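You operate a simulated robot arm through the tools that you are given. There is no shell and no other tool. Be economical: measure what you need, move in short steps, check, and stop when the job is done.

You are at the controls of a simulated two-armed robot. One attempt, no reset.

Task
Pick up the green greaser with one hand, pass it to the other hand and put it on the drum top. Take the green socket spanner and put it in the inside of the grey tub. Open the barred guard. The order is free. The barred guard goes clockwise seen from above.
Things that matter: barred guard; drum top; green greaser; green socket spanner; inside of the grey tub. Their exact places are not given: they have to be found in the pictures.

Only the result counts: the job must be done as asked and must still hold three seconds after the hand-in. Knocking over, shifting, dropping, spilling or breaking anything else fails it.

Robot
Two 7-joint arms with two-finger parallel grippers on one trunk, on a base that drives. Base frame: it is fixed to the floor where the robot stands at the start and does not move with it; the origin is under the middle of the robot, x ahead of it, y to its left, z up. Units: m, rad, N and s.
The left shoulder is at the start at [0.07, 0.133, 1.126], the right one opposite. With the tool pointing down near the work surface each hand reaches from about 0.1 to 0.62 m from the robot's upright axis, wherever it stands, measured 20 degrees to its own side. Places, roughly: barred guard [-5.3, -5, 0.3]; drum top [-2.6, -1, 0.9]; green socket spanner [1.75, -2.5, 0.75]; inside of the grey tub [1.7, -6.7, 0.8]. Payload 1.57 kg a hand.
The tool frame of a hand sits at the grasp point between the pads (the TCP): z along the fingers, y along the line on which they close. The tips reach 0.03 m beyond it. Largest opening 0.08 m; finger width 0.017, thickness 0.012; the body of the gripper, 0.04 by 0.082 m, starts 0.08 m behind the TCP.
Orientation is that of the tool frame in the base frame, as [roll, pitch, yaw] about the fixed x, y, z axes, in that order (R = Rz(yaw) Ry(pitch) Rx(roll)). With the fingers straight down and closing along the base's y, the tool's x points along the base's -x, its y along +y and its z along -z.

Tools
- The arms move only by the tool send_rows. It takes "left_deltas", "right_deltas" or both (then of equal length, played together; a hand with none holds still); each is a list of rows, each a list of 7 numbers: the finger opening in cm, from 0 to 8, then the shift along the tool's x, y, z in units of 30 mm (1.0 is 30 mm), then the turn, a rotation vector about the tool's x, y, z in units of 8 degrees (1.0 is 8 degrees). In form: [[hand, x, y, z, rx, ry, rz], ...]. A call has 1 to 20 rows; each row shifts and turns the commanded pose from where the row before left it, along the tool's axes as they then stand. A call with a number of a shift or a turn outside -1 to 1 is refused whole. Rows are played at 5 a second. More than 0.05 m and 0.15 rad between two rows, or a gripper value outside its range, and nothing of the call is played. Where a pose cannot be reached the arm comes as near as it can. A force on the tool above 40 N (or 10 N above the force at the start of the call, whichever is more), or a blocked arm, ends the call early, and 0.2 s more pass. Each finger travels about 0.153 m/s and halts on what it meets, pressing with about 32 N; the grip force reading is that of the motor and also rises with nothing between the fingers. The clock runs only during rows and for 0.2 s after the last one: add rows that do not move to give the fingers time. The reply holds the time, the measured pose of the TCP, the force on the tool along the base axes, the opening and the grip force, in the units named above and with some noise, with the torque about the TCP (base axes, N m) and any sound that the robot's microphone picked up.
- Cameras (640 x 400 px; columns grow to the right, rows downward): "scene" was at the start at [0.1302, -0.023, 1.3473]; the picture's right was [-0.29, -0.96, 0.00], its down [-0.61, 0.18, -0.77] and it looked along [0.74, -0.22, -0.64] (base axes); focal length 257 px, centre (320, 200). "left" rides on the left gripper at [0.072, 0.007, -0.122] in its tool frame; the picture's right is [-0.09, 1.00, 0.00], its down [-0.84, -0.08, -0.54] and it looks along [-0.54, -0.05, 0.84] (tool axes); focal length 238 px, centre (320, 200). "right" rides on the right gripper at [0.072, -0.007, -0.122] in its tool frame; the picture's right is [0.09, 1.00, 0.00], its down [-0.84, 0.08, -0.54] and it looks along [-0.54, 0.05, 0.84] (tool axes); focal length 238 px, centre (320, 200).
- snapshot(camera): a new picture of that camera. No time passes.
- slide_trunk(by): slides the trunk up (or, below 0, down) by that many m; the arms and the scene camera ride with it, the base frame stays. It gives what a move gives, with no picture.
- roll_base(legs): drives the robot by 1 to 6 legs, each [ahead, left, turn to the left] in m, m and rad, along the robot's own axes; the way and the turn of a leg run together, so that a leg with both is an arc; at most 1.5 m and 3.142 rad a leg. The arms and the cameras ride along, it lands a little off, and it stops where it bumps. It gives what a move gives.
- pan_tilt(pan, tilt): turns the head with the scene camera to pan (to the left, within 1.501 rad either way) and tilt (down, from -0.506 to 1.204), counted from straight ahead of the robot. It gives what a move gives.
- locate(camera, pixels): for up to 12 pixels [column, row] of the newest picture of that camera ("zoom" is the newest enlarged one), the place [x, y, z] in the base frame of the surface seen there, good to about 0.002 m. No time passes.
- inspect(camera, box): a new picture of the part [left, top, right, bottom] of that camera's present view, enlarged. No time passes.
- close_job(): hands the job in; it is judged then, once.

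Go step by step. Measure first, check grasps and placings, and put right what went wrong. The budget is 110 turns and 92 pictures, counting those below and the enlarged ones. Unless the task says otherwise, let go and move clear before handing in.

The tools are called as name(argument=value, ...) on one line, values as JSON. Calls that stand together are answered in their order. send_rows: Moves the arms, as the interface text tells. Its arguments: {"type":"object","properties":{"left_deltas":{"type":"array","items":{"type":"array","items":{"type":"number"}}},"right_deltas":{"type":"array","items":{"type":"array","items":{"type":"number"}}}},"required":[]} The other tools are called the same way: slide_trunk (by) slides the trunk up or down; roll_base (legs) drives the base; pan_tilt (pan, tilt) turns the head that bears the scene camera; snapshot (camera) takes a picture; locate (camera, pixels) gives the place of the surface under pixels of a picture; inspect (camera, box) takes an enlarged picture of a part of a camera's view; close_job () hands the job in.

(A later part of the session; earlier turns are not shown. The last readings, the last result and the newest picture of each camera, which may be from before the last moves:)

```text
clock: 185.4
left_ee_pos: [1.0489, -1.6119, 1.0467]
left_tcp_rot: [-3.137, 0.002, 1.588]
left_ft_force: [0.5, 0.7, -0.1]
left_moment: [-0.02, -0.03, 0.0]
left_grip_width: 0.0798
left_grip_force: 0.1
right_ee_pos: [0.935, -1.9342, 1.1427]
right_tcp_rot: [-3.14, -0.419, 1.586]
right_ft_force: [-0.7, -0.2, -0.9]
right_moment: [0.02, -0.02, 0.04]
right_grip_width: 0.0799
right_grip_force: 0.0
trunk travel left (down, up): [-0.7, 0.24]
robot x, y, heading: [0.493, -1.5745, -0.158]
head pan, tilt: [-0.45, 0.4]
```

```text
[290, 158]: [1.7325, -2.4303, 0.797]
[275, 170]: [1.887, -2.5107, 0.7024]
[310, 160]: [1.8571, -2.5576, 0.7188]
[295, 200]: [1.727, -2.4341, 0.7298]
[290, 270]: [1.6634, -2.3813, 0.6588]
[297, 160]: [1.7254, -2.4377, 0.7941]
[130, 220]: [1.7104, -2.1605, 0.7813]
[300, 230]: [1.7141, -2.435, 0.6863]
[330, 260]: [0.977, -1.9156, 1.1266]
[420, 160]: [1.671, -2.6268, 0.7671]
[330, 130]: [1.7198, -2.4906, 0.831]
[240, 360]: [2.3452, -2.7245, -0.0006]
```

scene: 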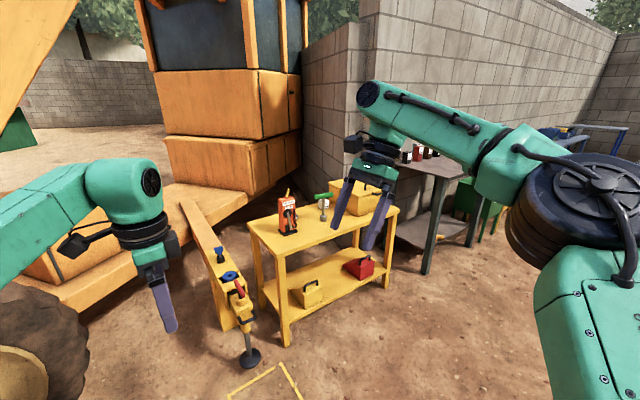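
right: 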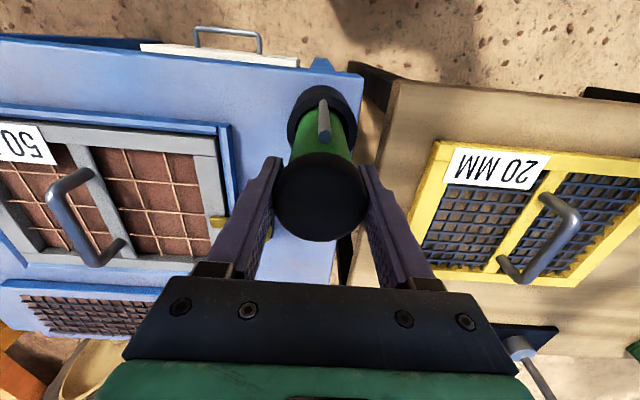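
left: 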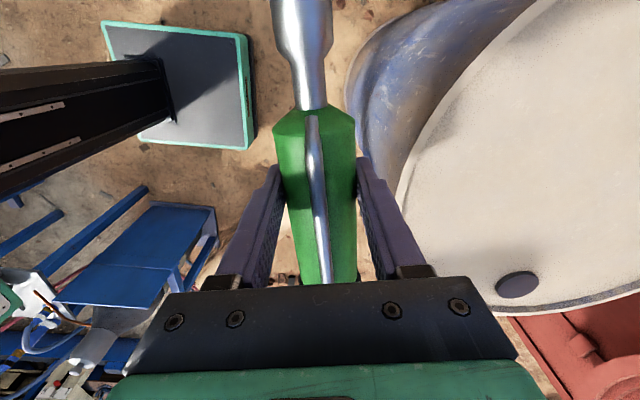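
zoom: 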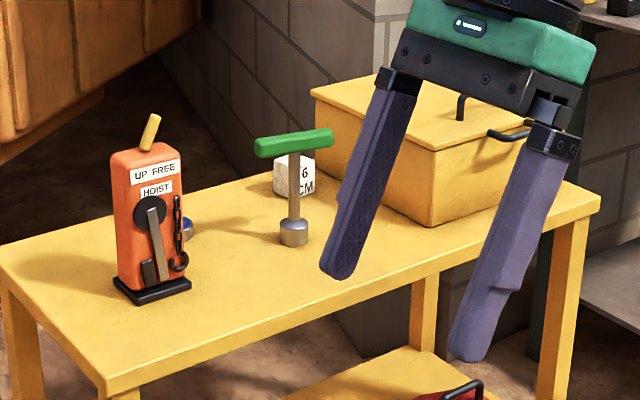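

The spanner stands at (1.725, −2.435) with its handle at z≈0.82, running roughly along y. I'll move the base to about (1.2, −2.28) facing +x.

roll_base(legs=[[0, 0, 0.158], [0.45, 0, 0], [0, -0.7, 0], [0.22, 0, 0]])

pan_tilt(pan=-0.2, tilt=0.75)

snapshot(camera="scene")

```text
clock: 193.4
left_ee_pos: [1.7167, -2.2148, 1.0479]
left_tcp_rot: [-3.141, 0.004, 1.743]
left_ft_force: [0.3, 0.5, -0.1]
left_moment: [-0.02, 0.02, 0.0]
left_grip_width: 0.08
left_grip_force: 0.0
right_ee_pos: [1.6541, -2.5512, 1.1434]
right_tcp_rot: [-3.141, -0.419, 1.738]
right_ft_force: [0.0, 0.3, 0.2]
right_moment: [-0.02, 0.0, 0.0]
right_grip_width: 0.0799
right_grip_force: 0.1
trunk travel left (down, up): [-0.7, 0.24]
robot x, y, heading: [1.1647, -2.2641, -0.004]
head pan, tilt: [-0.45, 0.4]
```

```text
clock: 194.3
left_ee_pos: [1.72, -2.2146, 1.0467]
left_tcp_rot: [-3.138, 0.002, 1.742]
left_ft_force: [-0.3, -0.3, 0.1]
left_moment: [-0.01, -0.03, 0.0]
left_grip_width: 0.0801
left_grip_force: 0.0
right_ee_pos: [1.6562, -2.5507, 1.1418]
right_tcp_rot: [-3.141, -0.421, 1.741]
right_ft_force: [0.1, -0.3, 0.0]
right_moment: [0.05, 0.04, -0.02]
right_grip_width: 0.0799
right_grip_force: 0.0
trunk travel left (down, up): [-0.7, 0.24]
robot x, y, heading: [1.1659, -2.2637, -0.005]
head pan, tilt: [-0.201, 0.75]
```

```text
38 pictures are left
```

scene: 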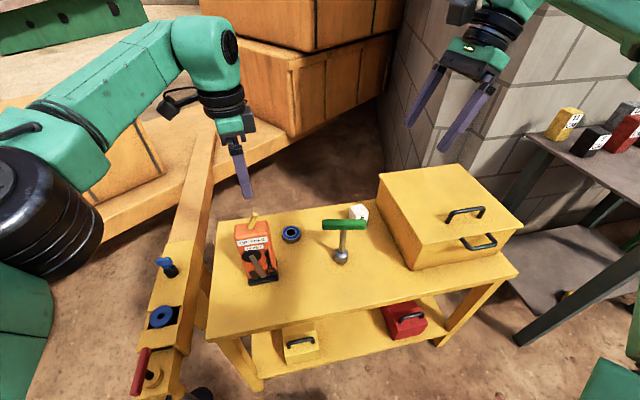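

inspect(camera="scene", box=[300, 190, 400, 280])

locate(camera="scene", pixels=[[325, 224], [335, 222], [345, 221], [355, 220], [363, 221], [342, 238], [341, 255], [345, 226], [341, 262]])

```text
4.44 times, centred on (350, 235) of scene
```

zoom: 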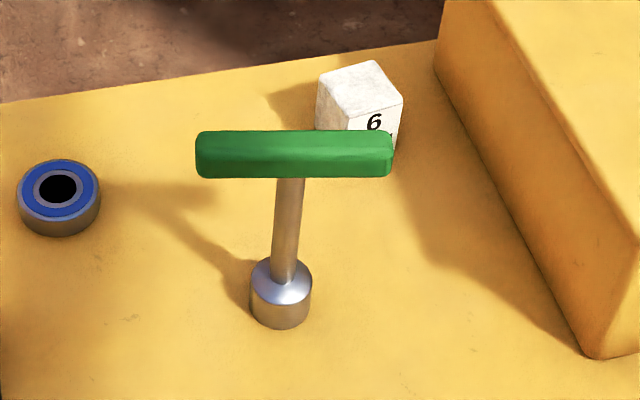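

```text
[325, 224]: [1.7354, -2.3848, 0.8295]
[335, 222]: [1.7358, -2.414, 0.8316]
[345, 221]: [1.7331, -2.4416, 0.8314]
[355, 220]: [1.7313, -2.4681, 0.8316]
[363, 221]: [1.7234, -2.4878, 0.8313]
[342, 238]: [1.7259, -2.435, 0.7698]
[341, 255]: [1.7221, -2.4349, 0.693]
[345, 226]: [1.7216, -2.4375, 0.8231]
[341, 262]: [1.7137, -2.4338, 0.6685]
```

The handle centre is about (1.730, −2.437), its top at z 0.832, turned about 10°. I'll straighten the right hand over it with the closing across the handle, and move the left hand aside.

send_rows(right_deltas=[[8, 0, 0, 0, 0, -1, 0], [8, 0, 0, 0, 0, -1, 0], [8, 0, 0, 0, 0, -1, 0], [8, 0, 0, 0, 0, 0, 0.813], [8, 0, 0, 0, 0, 0, 0.813], [8, 0, 0, 0, 0, 0, 0.813], [8, 0.83, 0.357, 0.7, 0, 0, 0], [8, 0.83, 0.357, 0.7, 0, 0, 0], [8, 0.83, 0.357, 0.7, 0, 0, 0], [8, 0.83, 0.357, 0.7, 0, 0, 0], [8, 0.83, 0.357, 0.7, 0, 0, 0], [8, 0, 0, 0, 0, 0, 0], [8, 0, 0, 0, 0, 0, 0]], left_deltas=[[8, 0.8, 0, 0, 0, 0, 0], [8, 0.8, 0, 0, 0, 0, 0], [8, 0.8, 0, 0, 0, 0, 0], [8, 0.8, 0, 0, 0, 0, 0], [8, 0.8, 0, 0, 0, 0, 0], [8, 0.8, 0, 0, 0, 0, 0], [8, 0, 0, 0, 0, 0, 0], [8, 0, 0, 0, 0, 0, 0], [8, 0, 0, 0, 0, 0, 0], [8, 0, 0, 0, 0, 0, 0], [8, 0, 0, 0, 0, 0, 0], [8, 0, 0, 0, 0, 0, 0], [8, 0, 0, 0, 0, 0, 0]])

snapshot(camera="right")

locate(camera="right", pixels=[[320, 140], [320, 160], [320, 120], [320, 200]])

```text
clock: 197.1
left_ee_pos: [1.6931, -2.072, 1.0469]
left_tcp_rot: [-3.138, 0.003, 1.741]
left_ft_force: [0.4, -0.2, 0.0]
left_moment: [0.01, 0.02, 0.0]
left_grip_width: 0.08
left_grip_force: 0.1
right_ee_pos: [1.7055, -2.4506, 1.0323]
right_tcp_rot: [3.139, -0.002, 1.399]
right_ft_force: [-0.3, 0.2, 0.6]
right_moment: [0.0, 0.0, -0.02]
right_grip_width: 0.08
right_grip_force: 0.0
right hand out of reach, approached as far as the arm can: row 10, 11
trunk travel left (down, up): [-0.7, 0.24]
robot x, y, heading: [1.1615, -2.263, -0.008]
head pan, tilt: [-0.201, 0.75]
```

```text
36 pictures are left
```

right: 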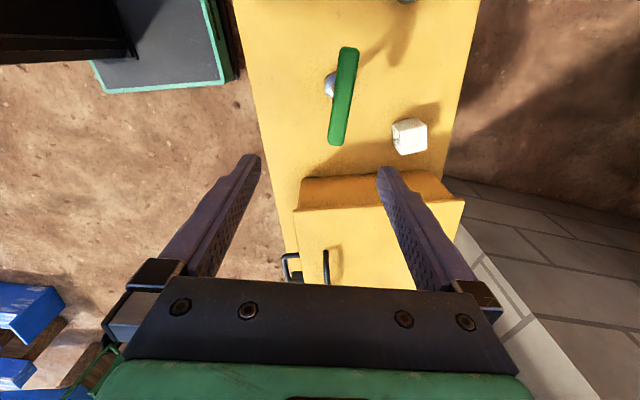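

```text
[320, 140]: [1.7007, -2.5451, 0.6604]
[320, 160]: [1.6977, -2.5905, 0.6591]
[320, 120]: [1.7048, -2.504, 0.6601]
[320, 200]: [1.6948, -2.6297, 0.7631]
```

The right hand hit its reach limit. I'll shift the base 0.04 m ahead and 0.12 m left, and locate the handle ends from this view first.

locate(camera="right", pixels=[[336, 138], [341, 110], [345, 80], [348, 55], [334, 110], [350, 110], [338, 90], [354, 80]])

roll_base(legs=[[0.04, 0.12, 0]])

```text
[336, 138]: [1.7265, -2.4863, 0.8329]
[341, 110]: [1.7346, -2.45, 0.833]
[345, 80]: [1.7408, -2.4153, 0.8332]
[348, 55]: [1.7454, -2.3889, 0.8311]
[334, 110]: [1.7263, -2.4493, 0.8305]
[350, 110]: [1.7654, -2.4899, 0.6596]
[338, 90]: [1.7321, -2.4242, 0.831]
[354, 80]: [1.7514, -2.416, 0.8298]
```

```text
clock: 198.3
left_ee_pos: [1.7335, -1.9521, 1.0469]
left_tcp_rot: [-3.138, 0.001, 1.739]
left_ft_force: [-0.1, -0.1, 0.6]
left_moment: [0.03, -0.02, 0.02]
left_grip_width: 0.0798
left_grip_force: 0.0
right_ee_pos: [1.7453, -2.3298, 1.031]
right_tcp_rot: [3.139, -0.003, 1.398]
right_ft_force: [0.0, -0.7, 0.3]
right_moment: [0.03, -0.01, 0.02]
right_grip_width: 0.0801
right_grip_force: 0.0
trunk travel left (down, up): [-0.7, 0.24]
robot x, y, heading: [1.2052, -2.1437, -0.007]
head pan, tilt: [-0.201, 0.75]
```

I'll move over the handle and descend to z≈0.88 for a check.

send_rows(right_deltas=[[8, -0.893, 0.073, 0, 0, 0, 0], [8, -0.893, 0.073, 0, 0, 0, 0], [8, -0.893, 0.073, 0, 0, 0, 0], [8, -0.893, 0.073, 0, 0, 0, 0], [8, 0, 0, 0.9, 0, 0, 0], [8, 0, 0, 0.9, 0, 0, 0], [8, 0, 0, 0.9, 0, 0, 0], [8, 0, 0, 0.9, 0, 0, 0], [8, 0, 0, 0.9, 0, 0, 0], [8, 0, 0, 0, 0, 0, 0]])

snapshot(camera="right")

```text
clock: 200.6
left_ee_pos: [1.7331, -1.9511, 1.0463]
left_tcp_rot: [-3.139, 0.004, 1.74]
left_ft_force: [-0.2, 0.3, 0.1]
left_moment: [0.01, 0.02, -0.02]
left_grip_width: 0.08
left_grip_force: 0.0
right_ee_pos: [1.7361, -2.437, 0.8966]
right_tcp_rot: [3.141, -0.002, 1.397]
right_ft_force: [0.8, -0.4, -0.4]
right_moment: [0.02, -0.03, -0.02]
right_grip_width: 0.0798
right_grip_force: 0.1
trunk travel left (down, up): [-0.7, 0.24]
robot x, y, heading: [1.2, -2.1444, -0.005]
head pan, tilt: [-0.201, 0.75]
```

```text
35 pictures are left
```

right: 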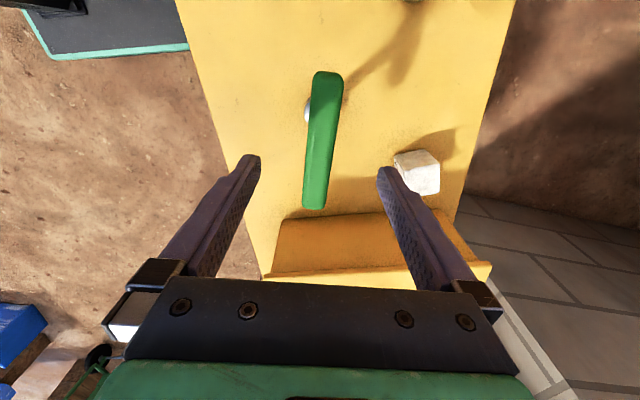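

Aligned. I'll descend to z≈0.818 and close.

send_rows(right_deltas=[[8, 0, 0, 0.9, 0, 0, 0], [8, 0, 0, 0.9, 0, 0, 0], [8, 0, 0, 0.82, 0, 0, 0], [8, 0, 0, 0, 0, 0, 0], [1, 0, 0, 0, 0, 0, 0], [1, 0, 0, 0, 0, 0, 0], [1, 0, 0, 0, 0, 0, 0], [1, 0, 0, 0, 0, 0, 0]])

snapshot(camera="right")

```text
clock: 202.3
left_ee_pos: [1.7343, -1.9518, 1.0469]
left_tcp_rot: [-3.139, 0.005, 1.739]
left_ft_force: [-0.2, -0.1, -0.2]
left_moment: [-0.01, 0.03, -0.01]
left_grip_width: 0.0801
left_grip_force: 0.1
right_ee_pos: [1.7291, -2.4368, 0.8223]
right_tcp_rot: [3.14, -0.002, 1.398]
right_ft_force: [1.0, -0.1, -0.1]
right_moment: [0.07, -0.09, -0.07]
right_grip_width: 0.0238
right_grip_force: 32.5
right hand out of reach, approached as far as the arm can: row 3
trunk travel left (down, up): [-0.7, 0.24]
robot x, y, heading: [1.2047, -2.1445, -0.009]
head pan, tilt: [-0.201, 0.75]
```

```text
34 pictures are left
```

right: 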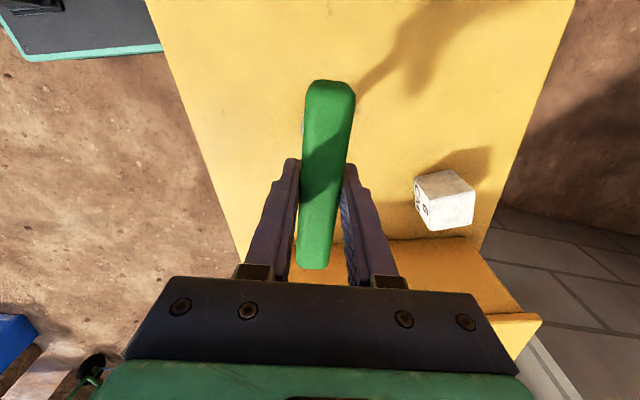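

The handle is gripped at 24 mm. I'll lift it straight up and check.

send_rows(right_deltas=[[1, 0, 0, -0.5, 0, 0, 0], [1, 0, 0, -0.8, 0, 0, 0], [1, 0, 0, -0.9, 0, 0, 0], [1, 0, 0, -0.9, 0, 0, 0], [1, 0, 0, -0.9, 0, 0, 0], [1, 0, 0, -0.9, 0, 0, 0], [1, 0, 0, -0.9, 0, 0, 0], [1, 0, 0, -0.9, 0, 0, 0], [1, 0, 0, 0, 0, 0, 0]])

snapshot(camera="scene")

```text
clock: 204.3
left_ee_pos: [1.7351, -1.9523, 1.0461]
left_tcp_rot: [-3.138, 0.001, 1.739]
left_ft_force: [0.1, -0.1, -0.1]
left_moment: [0.0, -0.02, 0.0]
left_grip_width: 0.0802
left_grip_force: 0.0
right_ee_pos: [1.729, -2.4404, 1.0235]
right_tcp_rot: [-3.141, -0.002, 1.397]
right_ft_force: [-0.7, 0.5, -3.0]
right_moment: [0.0, 0.0, 0.0]
right_grip_width: 0.0237
right_grip_force: 31.8
trunk travel left (down, up): [-0.7, 0.24]
robot x, y, heading: [1.2036, -2.1429, -0.009]
head pan, tilt: [-0.201, 0.75]
```

```text
33 pictures are left
```

scene: 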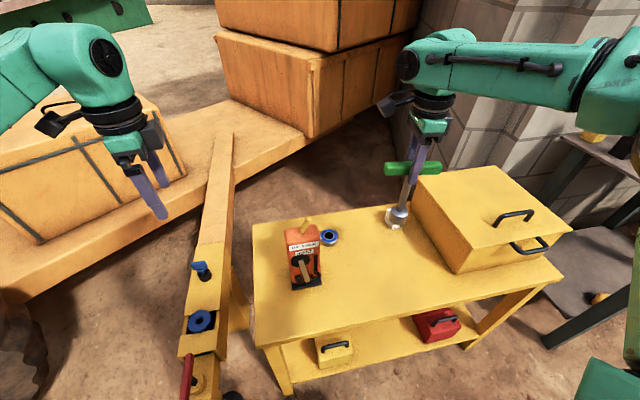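

The spanner is up. I'll back off, face south and look.

roll_base(legs=[[-0.5, 0, 0], [0, 0, -1.56]])

pan_tilt(pan=0.0, tilt=0.4)

snapshot(camera="scene")

locate(camera="scene", pixels=[[320, 200], [320, 250], [250, 250], [250, 200], [400, 250], [400, 200], [320, 160], [280, 170], [230, 180], [450, 220], [360, 170]])

```text
clock: 211.1
left_ee_pos: [0.9162, -2.6631, 1.0464]
left_tcp_rot: [-3.139, 0.003, 0.204]
left_ft_force: [0.0, -0.1, 0.1]
left_moment: [0.0, 0.02, -0.01]
left_grip_width: 0.0801
left_grip_force: 0.0
right_ee_pos: [0.4265, -2.6747, 1.0245]
right_tcp_rot: [-3.141, -0.002, -0.136]
right_ft_force: [-0.2, -0.2, -3.1]
right_moment: [0.05, 0.0, -0.03]
right_grip_width: 0.0239
right_grip_force: 32.1
trunk travel left (down, up): [-0.7, 0.24]
robot x, y, heading: [0.7054, -2.1403, -1.538]
head pan, tilt: [-0.201, 0.75]
```

```text
clock: 211.9
left_ee_pos: [0.9145, -2.6634, 1.0461]
left_tcp_rot: [-3.139, 0.002, 0.204]
left_ft_force: [0.2, -0.3, -1.0]
left_moment: [-0.01, -0.02, 0.02]
left_grip_width: 0.0798
left_grip_force: 0.1
right_ee_pos: [0.4265, -2.6759, 1.0253]
right_tcp_rot: [-3.14, -0.002, -0.136]
right_ft_force: [1.6, -0.4, -4.8]
right_moment: [-0.05, -0.01, 0.0]
right_grip_width: 0.024
right_grip_force: 32.0
trunk travel left (down, up): [-0.7, 0.24]
robot x, y, heading: [0.7047, -2.1377, -1.54]
head pan, tilt: [0.0, 0.4]
```

```text
32 pictures are left
```

scene: 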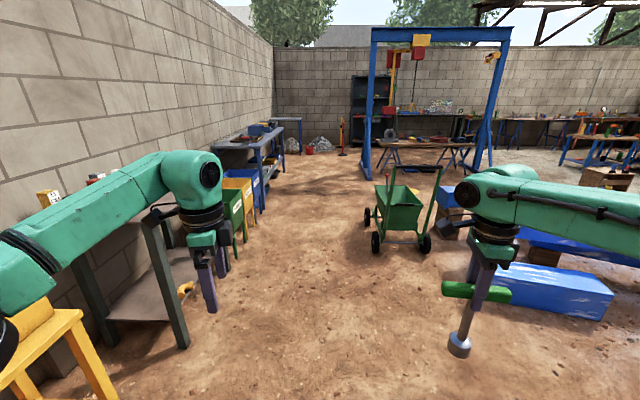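

```text
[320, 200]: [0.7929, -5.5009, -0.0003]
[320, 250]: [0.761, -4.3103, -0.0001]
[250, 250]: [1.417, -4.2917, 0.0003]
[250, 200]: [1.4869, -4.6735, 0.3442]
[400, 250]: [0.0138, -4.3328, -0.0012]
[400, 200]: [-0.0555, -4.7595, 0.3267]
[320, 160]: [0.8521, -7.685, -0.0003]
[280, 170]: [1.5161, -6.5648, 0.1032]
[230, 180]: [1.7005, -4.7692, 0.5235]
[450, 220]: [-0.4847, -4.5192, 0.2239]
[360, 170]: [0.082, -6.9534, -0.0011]
```

The corridor at x≈0.8 is free. I'll drive 3 m south and look at the bench.

roll_base(legs=[[1.5, 0, 0], [1.5, 0, 0]])

pan_tilt(pan=0.4, tilt=0.4)

snapshot(camera="scene")

```text
clock: 226.1
left_ee_pos: [0.805, -5.6326, 1.0468]
left_tcp_rot: [-3.139, 0.002, 0.131]
left_ft_force: [-1.4, -0.2, 0.5]
left_moment: [-0.05, 0.01, -0.01]
left_grip_width: 0.0803
left_grip_force: 0.0
right_ee_pos: [0.3172, -5.6094, 1.0243]
right_tcp_rot: [-3.14, -0.002, -0.209]
right_ft_force: [0.7, -0.4, -3.7]
right_moment: [0.01, -0.01, -0.02]
right_grip_width: 0.0238
right_grip_force: 32.2
trunk travel left (down, up): [-0.7, 0.24]
robot x, y, heading: [0.6345, -5.0954, -1.613]
head pan, tilt: [0.0, 0.4]
```

```text
clock: 227.0
left_ee_pos: [0.807, -5.6328, 1.0474]
left_tcp_rot: [-3.137, 0.001, 0.129]
left_ft_force: [0.0, 0.3, 1.0]
left_moment: [-0.01, 0.0, 0.0]
left_grip_width: 0.0802
left_grip_force: 0.0
right_ee_pos: [0.317, -5.6092, 1.024]
right_tcp_rot: [3.141, -0.002, -0.209]
right_ft_force: [0.8, 0.0, -3.6]
right_moment: [0.01, -0.03, -0.02]
right_grip_width: 0.0236
right_grip_force: 32.1
trunk travel left (down, up): [-0.7, 0.24]
robot x, y, heading: [0.6355, -5.0964, -1.612]
head pan, tilt: [0.4, 0.4]
```

```text
31 pictures are left
```

scene: 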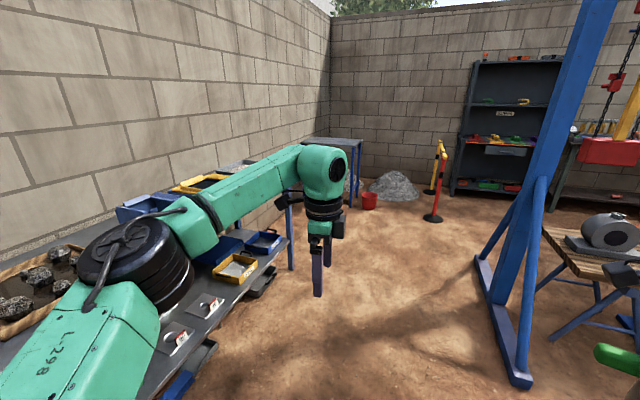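

The bench with trays is on the left. I'll measure where things are, including the gantry leg.

locate(camera="scene", pixels=[[520, 380], [475, 258], [235, 270], [210, 250], [262, 240], [285, 235], [350, 145], [240, 160], [150, 205], [290, 270], [210, 345], [400, 300]])

inspect(camera="scene", box=[120, 120, 380, 300])

```text
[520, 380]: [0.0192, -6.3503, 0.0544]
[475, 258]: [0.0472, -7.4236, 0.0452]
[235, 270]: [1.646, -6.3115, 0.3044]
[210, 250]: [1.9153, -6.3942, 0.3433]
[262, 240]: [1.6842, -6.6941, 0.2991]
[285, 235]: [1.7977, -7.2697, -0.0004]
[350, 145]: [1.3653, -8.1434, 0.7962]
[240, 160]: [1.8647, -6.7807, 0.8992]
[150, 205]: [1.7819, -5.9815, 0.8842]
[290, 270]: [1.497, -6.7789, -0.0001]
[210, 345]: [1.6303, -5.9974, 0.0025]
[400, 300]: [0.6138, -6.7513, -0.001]
```

```text
2.22 times, centred on (250, 210) of scene
```

zoom: 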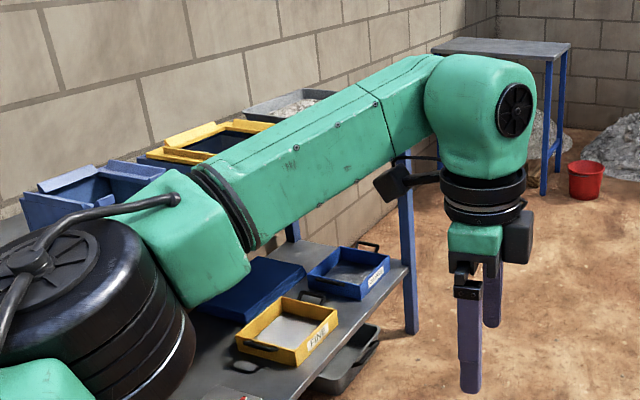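

The grey tub with gravel is at about (1.85, −6.78, 0.9) at the bench's far end. I'll drive to y≈−6.5 and turn to face it.

roll_base(legs=[[0, 0.15, 0], [1.4, 0, 0], [0, 0, 1.6]])

pan_tilt(pan=0.0, tilt=0.5)

snapshot(camera="scene")

```text
clock: 238.7
left_ee_pos: [1.236, -6.3443, 1.0468]
left_tcp_rot: [-3.138, 0.002, 1.653]
left_ft_force: [0.7, -0.3, 0.5]
left_moment: [0.06, 0.02, 0.01]
left_grip_width: 0.0801
left_grip_force: 0.1
right_ee_pos: [1.1884, -6.8319, 1.0241]
right_tcp_rot: [3.141, -0.001, 1.313]
right_ft_force: [-0.4, 0.0, -3.9]
right_moment: [0.04, 0.01, 0.0]
right_grip_width: 0.024
right_grip_force: 32.3
trunk travel left (down, up): [-0.7, 0.24]
robot x, y, heading: [0.6955, -6.4915, -0.092]
head pan, tilt: [0.4, 0.4]
```

```text
clock: 239.6
left_ee_pos: [1.2353, -6.3457, 1.0463]
left_tcp_rot: [-3.138, 0.001, 1.652]
left_ft_force: [-0.3, 0.0, -0.6]
left_moment: [-0.01, -0.01, -0.01]
left_grip_width: 0.0803
left_grip_force: 0.1
right_ee_pos: [1.1895, -6.8312, 1.0235]
right_tcp_rot: [-3.141, -0.001, 1.313]
right_ft_force: [-0.3, 0.4, -4.3]
right_moment: [0.01, -0.01, 0.0]
right_grip_width: 0.024
right_grip_force: 31.9
trunk travel left (down, up): [-0.7, 0.24]
robot x, y, heading: [0.6904, -6.4906, -0.092]
head pan, tilt: [0.0, 0.499]
```

```text
29 pictures are left
```

scene: 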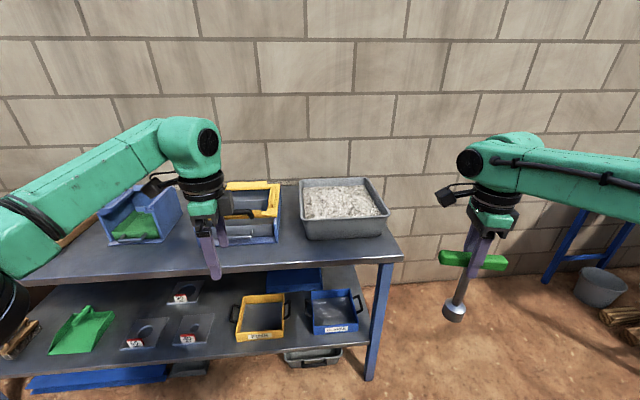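

The grey tub with gravel is at (343,205). I'll measure its rim and the gravel level.

locate(camera="scene", pixels=[[302, 185], [382, 182], [310, 220], [385, 217], [330, 205], [365, 205], [345, 195], [345, 235], [400, 255], [455, 312], [470, 262], [330, 185]])

inspect(camera="scene", box=[280, 160, 420, 270])

```text
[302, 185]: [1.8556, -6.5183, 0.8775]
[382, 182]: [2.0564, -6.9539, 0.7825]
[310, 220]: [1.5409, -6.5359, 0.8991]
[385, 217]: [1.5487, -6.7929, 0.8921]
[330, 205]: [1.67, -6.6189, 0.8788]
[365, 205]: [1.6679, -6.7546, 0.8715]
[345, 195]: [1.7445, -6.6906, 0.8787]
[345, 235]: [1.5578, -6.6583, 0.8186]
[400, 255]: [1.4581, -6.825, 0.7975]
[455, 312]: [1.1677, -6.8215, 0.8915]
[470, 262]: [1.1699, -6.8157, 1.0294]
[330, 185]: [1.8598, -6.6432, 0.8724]
```

```text
3.64 times, centred on (350, 215) of scene
```

zoom: 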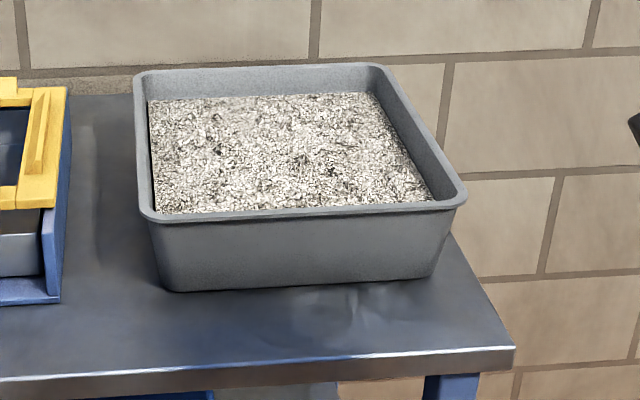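

The tub's rim is at about 0.905 and spans x 1.54–1.87, y −6.52…−6.81. The gravel is at 0.875. I'll raise the spanner, square up, drive closer, then tilt it 70° so it can be laid on the gravel.

send_rows(right_deltas=[[1, 0, 0, -0.9, 0, 0, 0], [1, 0, 0, -0.9, 0, 0, 0], [1, 0, 0, -0.9, 0, 0, 0], [1, 0, 0, -0.9, 0, 0, 0], [1, 0, 0, 0, 0, 0, -0.9], [1, 0, 0, 0, 0, 0, -0.9], [1, 0, 0, 0, 0, 0, 0]], left_deltas=[[8, 0, 0, -0.9, 0, 0, 0], [8, 0, 0, -0.9, 0, 0, 0], [8, 0, 0, 0, 0, 0, 0], [8, 0, 0, 0, 0, 0, 0], [8, 0, 0, 0, 0, 0, 0], [8, 0, 0, 0, 0, 0, 0], [8, 0, 0, 0, 0, 0, 0]])

roll_base(legs=[[0, 0, 0.09], [0.36, 0, 0]])

send_rows(right_deltas=[[1, 0, 0, 0, -0.8, 0, 0], [1, 0, 0, 0, -0.8, 0, 0], [1, 0, 0, 0, -0.8, 0, 0], [1, 0, 0, 0, -0.8, 0, 0], [1, 0, 0, 0, -0.8, 0, 0], [1, 0, 0, 0, -0.8, 0, 0], [1, 0, 0, 0, -0.8, 0, 0], [1, 0, 0, 0, -0.8, 0, 0], [1, 0, 0, 0, -0.8, 0, 0], [1, 0, 0, 0, -0.8, 0, 0], [1, 0, 0, 0, -0.75, 0, 0], [1, 0, 0, 0, 0, 0, 0]])

snapshot(camera="scene")

```text
clock: 241.2
left_ee_pos: [1.237, -6.3453, 1.1012]
left_tcp_rot: [-3.138, 0.002, 1.654]
left_ft_force: [0.8, 0.1, -0.7]
left_moment: [-0.01, -0.03, 0.01]
left_grip_width: 0.0799
left_grip_force: 0.0
right_ee_pos: [1.1882, -6.8326, 1.1313]
right_tcp_rot: [-3.14, -0.002, 1.564]
right_ft_force: [1.0, 0.1, -3.8]
right_moment: [0.01, 0.0, 0.02]
right_grip_width: 0.0237
right_grip_force: 31.8
trunk travel left (down, up): [-0.7, 0.24]
robot x, y, heading: [0.6927, -6.4888, -0.092]
head pan, tilt: [0.0, 0.499]
```

```text
clock: 243.9
left_ee_pos: [1.5756, -6.2872, 1.1004]
left_tcp_rot: [-3.138, 0.002, 1.761]
left_ft_force: [-0.2, -0.7, -0.3]
left_moment: [0.04, -0.03, 0.02]
left_grip_width: 0.0797
left_grip_force: 0.0
right_ee_pos: [1.5775, -6.7757, 1.1328]
right_tcp_rot: [3.139, -0.001, 1.669]
right_ft_force: [0.7, 0.1, -4.1]
right_moment: [0.04, -0.02, 0.02]
right_grip_width: 0.0239
right_grip_force: 32.6
trunk travel left (down, up): [-0.7, 0.24]
robot x, y, heading: [1.0493, -6.4865, 0.01]
head pan, tilt: [0.0, 0.499]
```

```text
clock: 246.6
left_ee_pos: [1.5757, -6.2876, 1.101]
left_tcp_rot: [-3.139, 0.001, 1.759]
left_ft_force: [-0.4, 0.7, 0.6]
left_moment: [-0.03, 0.01, 0.02]
left_grip_width: 0.0799
left_grip_force: 0.0
right_ee_pos: [1.5787, -6.775, 1.1317]
right_tcp_rot: [1.92, 0.0, 1.672]
right_ft_force: [-0.1, 1.0, -4.2]
right_moment: [0.01, 0.23, 0.01]
right_grip_width: 0.0239
right_grip_force: 31.8
trunk travel left (down, up): [-0.7, 0.24]
robot x, y, heading: [1.0502, -6.4877, 0.013]
head pan, tilt: [0.0, 0.499]
```

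```text
27 pictures are left
```

scene: 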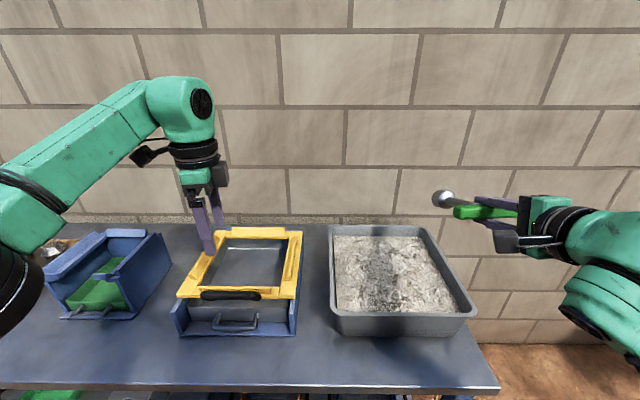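

The spanner is level enough. I'll move it over the tub and lower to TCP z≈0.965.

send_rows(right_deltas=[[1, 0.853, 0.172, 0.648, 0, 0, 0], [1, 0.853, 0.172, 0.648, 0, 0, 0], [1, 0.853, 0.172, 0.648, 0, 0, 0], [1, 0.853, 0.172, 0.648, 0, 0, 0], [1, 0, 0, 0, 0, 0, 0], [1, 0, -0.888, 0.324, 0, 0, 0], [1, 0, -0.888, 0.324, 0, 0, 0], [1, 0, -0.888, 0.324, 0, 0, 0], [1, 0, -0.888, 0.324, 0, 0, 0], [1, 0, -0.888, 0.324, 0, 0, 0], [1, 0, 0, 0, 0, 0, 0]])

snapshot(camera="scene")

```text
clock: 248.9
left_ee_pos: [1.5767, -6.2873, 1.1005]
left_tcp_rot: [-3.139, 0.002, 1.758]
left_ft_force: [0.0, -0.8, 0.9]
left_moment: [0.01, -0.02, -0.01]
left_grip_width: 0.0799
left_grip_force: 0.0
right_ee_pos: [1.6485, -6.6639, 0.9842]
right_tcp_rot: [1.92, -0.002, 1.668]
right_ft_force: [0.0, 0.2, -3.9]
right_moment: [-0.03, 0.17, 0.01]
right_grip_width: 0.0239
right_grip_force: 31.9
trunk travel left (down, up): [-0.7, 0.24]
robot x, y, heading: [1.0485, -6.4896, 0.012]
head pan, tilt: [0.0, 0.499]
```

```text
26 pictures are left
```

scene: 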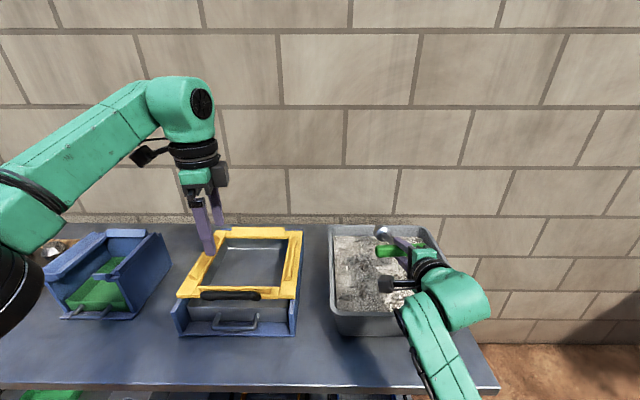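

It's over the tub. I'll lower the last 4 cm slowly.

send_rows(right_deltas=[[1, 0, -0.33, 0.12, 0, 0, 0], [1, 0, -0.33, 0.12, 0, 0, 0], [1, 0, -0.33, 0.12, 0, 0, 0], [1, 0, -0.25, 0.09, 0, 0, 0], [1, 0, 0, 0, 0, 0, 0]])

inspect(camera="scene", box=[300, 200, 500, 340])

snapshot(camera="right")

```text
clock: 250.2
left_ee_pos: [1.5762, -6.2871, 1.1011]
left_tcp_rot: [-3.137, 0.001, 1.759]
left_ft_force: [0.4, -0.9, 0.6]
left_moment: [-0.01, -0.03, -0.02]
left_grip_width: 0.0799
left_grip_force: 0.1
right_ee_pos: [1.6483, -6.6658, 0.9439]
right_tcp_rot: [1.921, 0.001, 1.668]
right_ft_force: [0.4, 0.8, -4.0]
right_moment: [0.01, 0.21, 0.04]
right_grip_width: 0.0238
right_grip_force: 32.0
trunk travel left (down, up): [-0.7, 0.24]
robot x, y, heading: [1.0478, -6.4889, 0.013]
head pan, tilt: [0.0, 0.499]
```

```text
2.86 times, centred on (400, 270) of scene
```

zoom: 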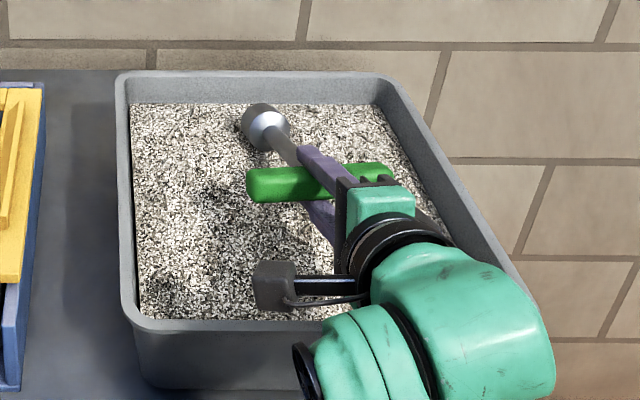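

```text
24 pictures are left
```

right: 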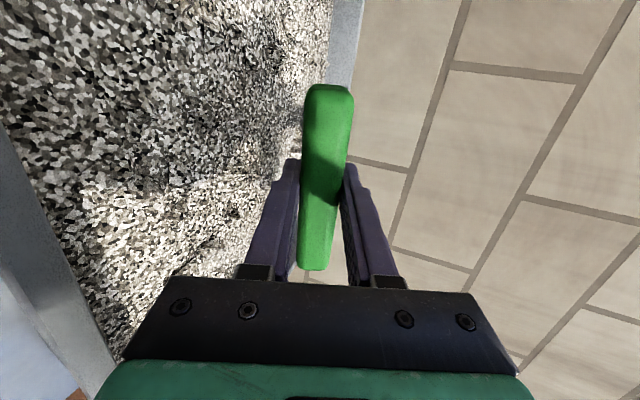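

No contact yet. I'll go down 12 mm more, release, and back out upwards.

send_rows(right_deltas=[[1, 0, -0.2, 0.07, 0, 0, 0], [1, 0, -0.2, 0.07, 0, 0, 0], [1, 0, 0, 0, 0, 0, 0]])

```text
clock: 250.9
left_ee_pos: [1.5766, -6.2879, 1.1011]
left_tcp_rot: [-3.138, 0.003, 1.759]
left_ft_force: [0.6, 0.0, 0.2]
left_moment: [-0.02, 0.04, 0.0]
left_grip_width: 0.0801
left_grip_force: 0.0
right_ee_pos: [1.6481, -6.665, 0.9295]
right_tcp_rot: [1.918, -0.002, 1.669]
right_ft_force: [-0.4, 0.6, -4.8]
right_moment: [0.01, 0.22, -0.02]
right_grip_width: 0.0237
right_grip_force: 32.1
trunk travel left (down, up): [-0.7, 0.24]
robot x, y, heading: [1.0513, -6.4871, 0.01]
head pan, tilt: [0.0, 0.499]
```

It's close enough to the gravel. I'll open and draw back along the fingers.

send_rows(right_deltas=[[3.5, 0, 0, 0, 0, 0, 0], [5, 0, 0, 0, 0, 0, 0], [5.5, 0, 0, 0, 0, 0, 0], [5.5, 0, 0, -0.3, 0, 0, 0], [5.5, 0, 0, -0.5, 0, 0, 0], [5.5, 0, 0, -0.7, 0, 0, 0], [5.5, 0, 0, -0.9, 0, 0, 0], [5.5, 0, 0.3, -0.9, 0, 0, 0], [5.5, 0, 0.5, -0.8, 0, 0, 0], [5.5, 0, 0.5, -0.8, 0, 0, 0]])

inspect(camera="scene", box=[300, 200, 500, 340])

```text
clock: 253.2
left_ee_pos: [1.5764, -6.288, 1.1007]
left_tcp_rot: [-3.139, 0.0, 1.76]
left_ft_force: [-0.6, -0.3, -0.4]
left_moment: [0.03, 0.01, -0.02]
left_grip_width: 0.08
left_grip_force: 0.0
right_ee_pos: [1.5319, -6.7003, 1.0051]
right_tcp_rot: [1.955, 0.195, 1.681]
right_ft_force: [0.0, -0.7, -4.8]
right_moment: [0.06, 0.06, 0.04]
right_grip_width: 0.0581
right_grip_force: 1.9
right hand out of reach, approached as far as the arm can: row 10
trunk travel left (down, up): [-0.7, 0.24]
robot x, y, heading: [1.0518, -6.487, 0.015]
head pan, tilt: [0.0, 0.499]
stopped in row 10 (right hand): the arm was blocked; the commanded pose is now the measured one
```

```text
2.86 times, centred on (400, 270) of scene
```

zoom: 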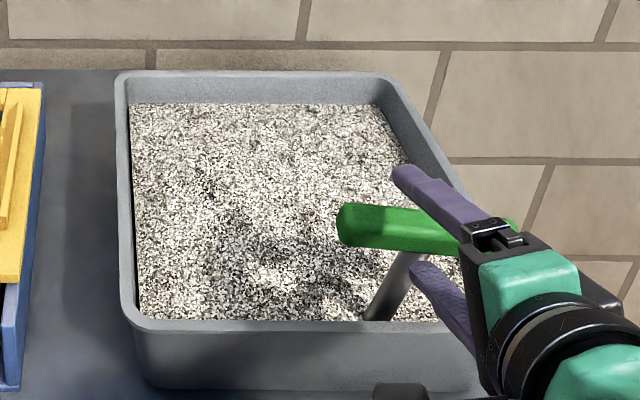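

The spanner's handle is still caught between the fingers and the shaft now hangs down. I'll look with the right camera.

snapshot(camera="right")

locate(camera="scene", pixels=[[423, 280], [435, 278], [450, 281], [438, 293], [434, 300], [430, 308], [445, 265], [450, 302]])

```text
22 pictures are left
```

right: 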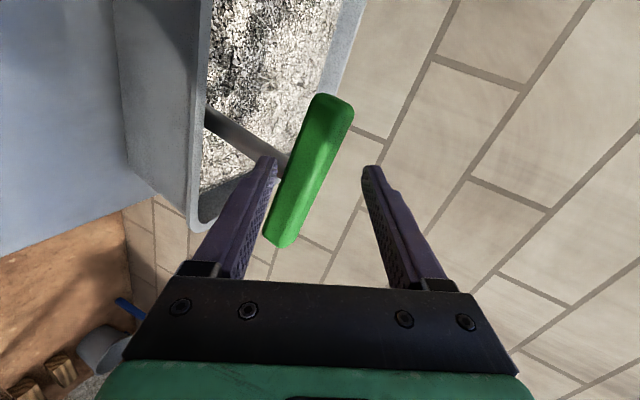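

```text
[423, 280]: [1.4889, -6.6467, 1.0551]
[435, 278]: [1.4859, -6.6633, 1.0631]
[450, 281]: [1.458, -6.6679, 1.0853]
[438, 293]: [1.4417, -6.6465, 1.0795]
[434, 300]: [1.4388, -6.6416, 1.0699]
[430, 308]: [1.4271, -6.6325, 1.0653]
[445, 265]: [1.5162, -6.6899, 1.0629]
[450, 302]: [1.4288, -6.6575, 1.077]
```

Those readings came from the older scene picture. I'll query the enlarged one instead.

locate(camera="zoom", pixels=[[355, 220], [400, 225], [440, 235], [405, 265], [390, 290], [375, 318], [420, 185], [430, 280], [465, 320]])

locate(camera="right", pixels=[[330, 110], [305, 170], [285, 230], [275, 155], [240, 132], [210, 118], [262, 175], [235, 230]])

```text
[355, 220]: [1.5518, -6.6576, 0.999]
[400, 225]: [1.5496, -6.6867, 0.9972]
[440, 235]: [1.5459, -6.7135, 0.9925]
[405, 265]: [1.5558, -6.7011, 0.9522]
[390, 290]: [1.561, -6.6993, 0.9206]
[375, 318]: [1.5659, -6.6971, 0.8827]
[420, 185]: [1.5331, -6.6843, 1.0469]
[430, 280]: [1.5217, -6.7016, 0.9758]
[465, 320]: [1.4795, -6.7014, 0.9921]
```

```text
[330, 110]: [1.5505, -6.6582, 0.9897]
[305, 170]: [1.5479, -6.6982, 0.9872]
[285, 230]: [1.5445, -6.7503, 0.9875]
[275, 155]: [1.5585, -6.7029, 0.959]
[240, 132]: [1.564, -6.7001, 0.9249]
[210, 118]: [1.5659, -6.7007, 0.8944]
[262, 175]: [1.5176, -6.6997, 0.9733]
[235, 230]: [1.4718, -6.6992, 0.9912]
```

The spanner hangs nearly upright inside the near rim, with its handle at (1.55, −6.70, 0.99) resting on the lower finger. I'll close to regrip the handle before moving it.

send_rows(right_deltas=[[4, 0, 0, 0, 0, 0, 0], [2, 0, 0, 0, 0, 0, 0], [1, 0, 0, 0, 0, 0, 0], [1, 0, 0, 0, 0, 0, 0], [1, 0, 0, 0, 0, 0, 0]])

inspect(camera="scene", box=[300, 200, 500, 340])

locate(camera="zoom", pixels=[[355, 220], [400, 225], [440, 235], [405, 265], [390, 290], [375, 318]])

```text
clock: 254.4
left_ee_pos: [1.5771, -6.2882, 1.1002]
left_tcp_rot: [-3.138, 0.003, 1.759]
left_ft_force: [-0.1, -0.3, 0.4]
left_moment: [-0.02, 0.01, 0.02]
left_grip_width: 0.0801
left_grip_force: 0.0
right_ee_pos: [1.5318, -6.6986, 1.0052]
right_tcp_rot: [1.952, 0.194, 1.682]
right_ft_force: [1.4, 1.1, 0.1]
right_moment: [0.12, -0.06, 0.05]
right_grip_width: 0.033
right_grip_force: 32.1
trunk travel left (down, up): [-0.7, 0.24]
robot x, y, heading: [1.0474, -6.4885, 0.012]
head pan, tilt: [0.0, 0.499]
```

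```text
2.86 times, centred on (400, 270) of scene
```

zoom: 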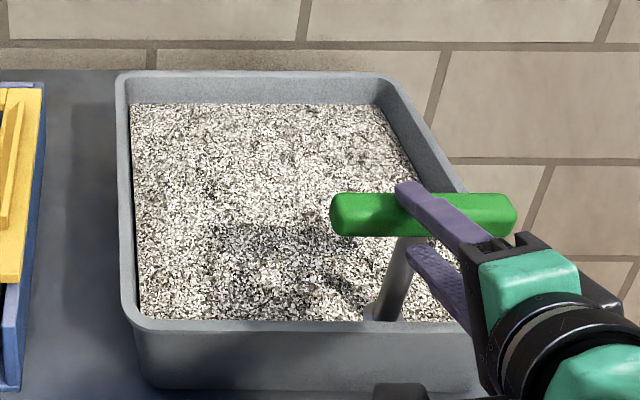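

```text
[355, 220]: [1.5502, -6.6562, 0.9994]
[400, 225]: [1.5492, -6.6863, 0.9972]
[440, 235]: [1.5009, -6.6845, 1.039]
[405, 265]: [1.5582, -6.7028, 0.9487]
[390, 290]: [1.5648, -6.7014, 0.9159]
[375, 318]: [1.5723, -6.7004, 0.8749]
```

It's regripped. I'll lift it 6 cm, then move it 12 cm forward to the tub's middle.

send_rows(right_deltas=[[1, -0.13, 0.607, -0.243, 0, 0, 0], [1, -0.13, 0.607, -0.243, 0, 0, 0], [1, -0.13, 0.607, -0.243, 0, 0, 0], [1, 0, 0, 0, 0, 0, 0], [1, 0.135, 0.405, 0.94, 0, 0, 0], [1, 0.135, 0.405, 0.94, 0, 0, 0], [1, 0.135, 0.405, 0.94, 0, 0, 0], [1, 0.135, 0.405, 0.94, 0, 0, 0], [1, 0, 0, 0, 0, 0, 0]])

snapshot(camera="scene")

```text
clock: 254.9
left_ee_pos: [1.5766, -6.2886, 1.0998]
left_tcp_rot: [-3.137, 0.002, 1.759]
left_ft_force: [0.0, -0.5, 0.6]
left_moment: [0.01, -0.05, 0.04]
left_grip_width: 0.0802
left_grip_force: 0.1
right_ee_pos: [1.5302, -6.7233, 1.022]
right_tcp_rot: [1.994, 0.386, 1.684]
right_ft_force: [1.5, 0.9, -3.8]
right_moment: [0.15, 0.08, 0.03]
right_grip_width: 0.0302
right_grip_force: 32.3
trunk travel left (down, up): [-0.7, 0.24]
robot x, y, heading: [1.0464, -6.4847, 0.015]
head pan, tilt: [0.0, 0.499]
stopped in row 2 (right hand): the arm was blocked; the commanded pose is now the measured one
```

```text
20 pictures are left
```

scene: 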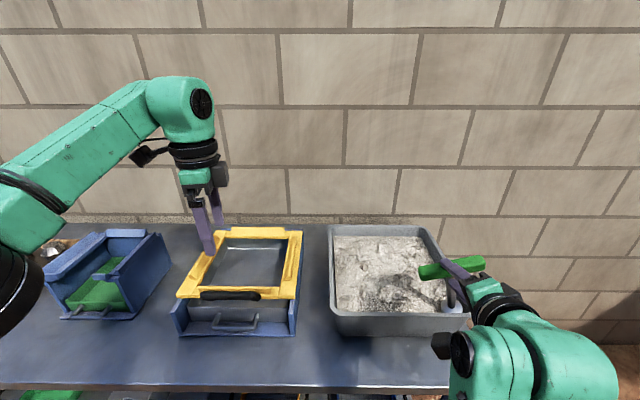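

The arm itself is folded to its limit there. I'll lift with the trunk instead, then reach forward with the arm.

slide_trunk(by=0.09)

send_rows(right_deltas=[[1, 0.1, 0.3, 0.7, 0, 0, 0], [1, 0.1, 0.3, 0.8, 0, 0, 0], [1, 0.1, 0.3, 0.9, 0, 0, 0], [1, 0.1, 0.3, 0.9, 0, 0, 0], [1, 0, 0, 0, 0, 0, 0]])

snapshot(camera="scene")

```text
clock: 256.1
left_ee_pos: [1.5769, -6.2881, 1.1903]
left_tcp_rot: [-3.138, 0.003, 1.758]
left_ft_force: [0.9, -0.4, 0.5]
left_moment: [0.01, -0.04, -0.01]
left_grip_width: 0.08
left_grip_force: 0.0
right_ee_pos: [1.5304, -6.7233, 1.1125]
right_tcp_rot: [1.989, 0.389, 1.682]
right_ft_force: [0.7, -0.3, -4.5]
right_moment: [0.11, 0.14, 0.0]
right_grip_width: 0.0275
right_grip_force: 31.7
trunk travel left (down, up): [-0.79, 0.15]
robot x, y, heading: [1.0465, -6.4887, 0.011]
head pan, tilt: [0.0, 0.499]
```

```text
clock: 257.5
left_ee_pos: [1.5756, -6.2882, 1.1911]
left_tcp_rot: [-3.137, 0.002, 1.76]
left_ft_force: [-0.2, -0.3, 1.2]
left_moment: [-0.01, 0.01, -0.01]
left_grip_width: 0.0802
left_grip_force: 0.1
right_ee_pos: [1.629, -6.7327, 1.1011]
right_tcp_rot: [2.009, 0.483, 1.654]
right_ft_force: [-0.2, 0.1, -4.7]
right_moment: [0.1, 0.16, -0.02]
right_grip_width: 0.0276
right_grip_force: 31.8
trunk travel left (down, up): [-0.79, 0.15]
robot x, y, heading: [1.0487, -6.491, 0.012]
head pan, tilt: [0.0, 0.499]
stopped in row 5 (right hand): the arm was blocked; the commanded pose is now the measured one
```

```text
19 pictures are left
```

scene: 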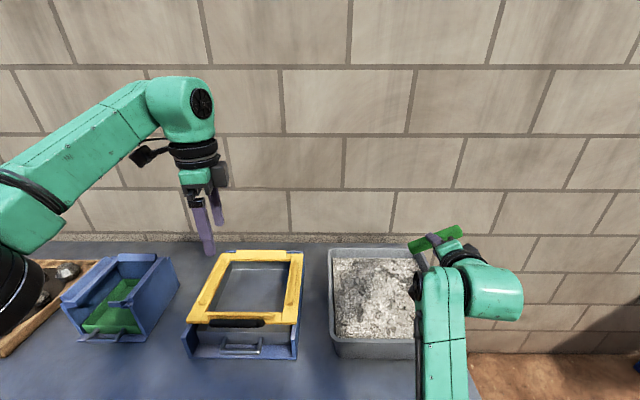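

The hand has twisted some. I'll look at how the spanner sits in the grip.

snapshot(camera="right")

inspect(camera="scene", box=[360, 200, 540, 340])

```text
18 pictures are left
```

right: 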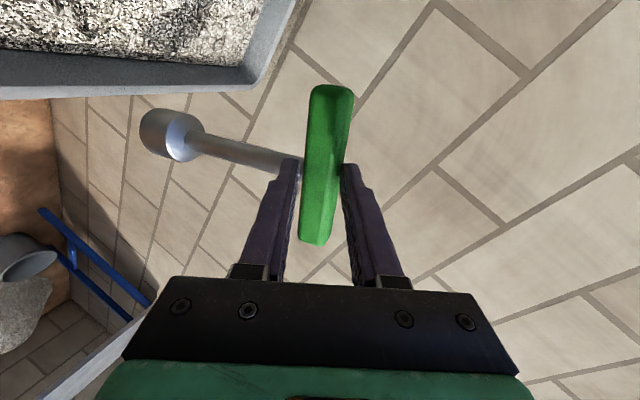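

```text
2.86 times, centred on (450, 270) of scene
```

zoom: 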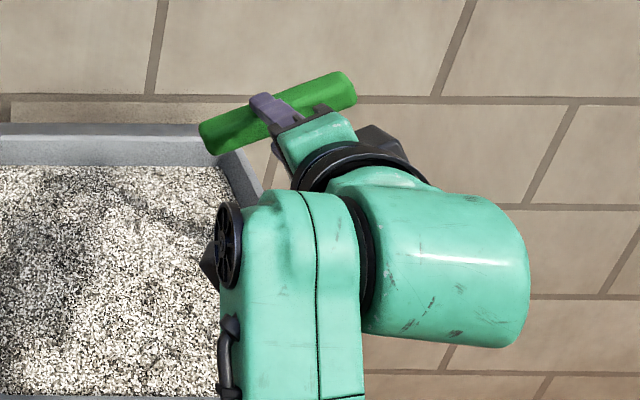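

The shaft points along the tool's −y beside the lower fingertip, and the hand has rolled about 28°. I'll move forward over the tub's middle and undo the roll so the shaft hangs straight down.

send_rows(right_deltas=[[1, 0.46, 0.45, 0.45, 0, 0, 0], [1, 0.46, 0.45, 0.45, 0, 0, 0], [1, 0.46, 0.45, 0.45, 0, 0, 0], [1, 0.46, 0.45, 0.3, 0, 0, 0], [1, 0, 0, 0, -0.163, 0.353, 0.788], [1, 0, 0, 0, -0.163, 0.353, 0.788], [1, 0, 0, 0, -0.163, 0.353, 0.788], [1, 0, 0, 0, -0.163, 0.353, 0.788], [1, 0, 0, 0, 0, 0, 0]])

snapshot(camera="right")

```text
clock: 259.7
left_ee_pos: [1.5765, -6.2884, 1.1903]
left_tcp_rot: [-3.139, 0.002, 1.758]
left_ft_force: [-0.8, -0.2, -0.1]
left_moment: [0.0, 0.01, 0.05]
left_grip_width: 0.0801
left_grip_force: 0.1
right_ee_pos: [1.6926, -6.7095, 1.1031]
right_tcp_rot: [1.922, 0.103, 1.608]
right_ft_force: [-0.8, 0.1, -4.8]
right_moment: [0.05, 0.14, 0.05]
right_grip_width: 0.0274
right_grip_force: 31.6
trunk travel left (down, up): [-0.79, 0.15]
robot x, y, heading: [1.0481, -6.4844, 0.01]
head pan, tilt: [0.0, 0.499]
stopped in row 9 (right hand): the arm was blocked; the commanded pose is now the measured one
```

```text
16 pictures are left
```

right: 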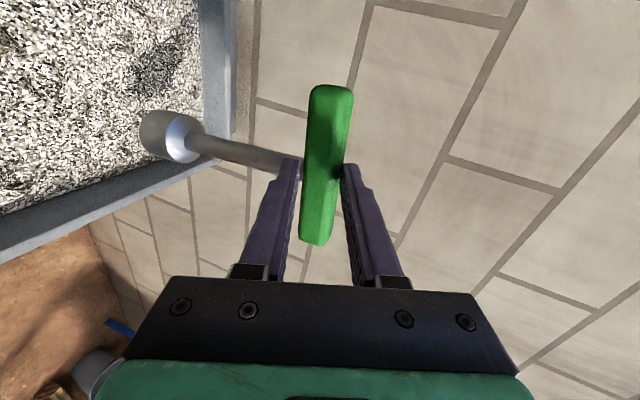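

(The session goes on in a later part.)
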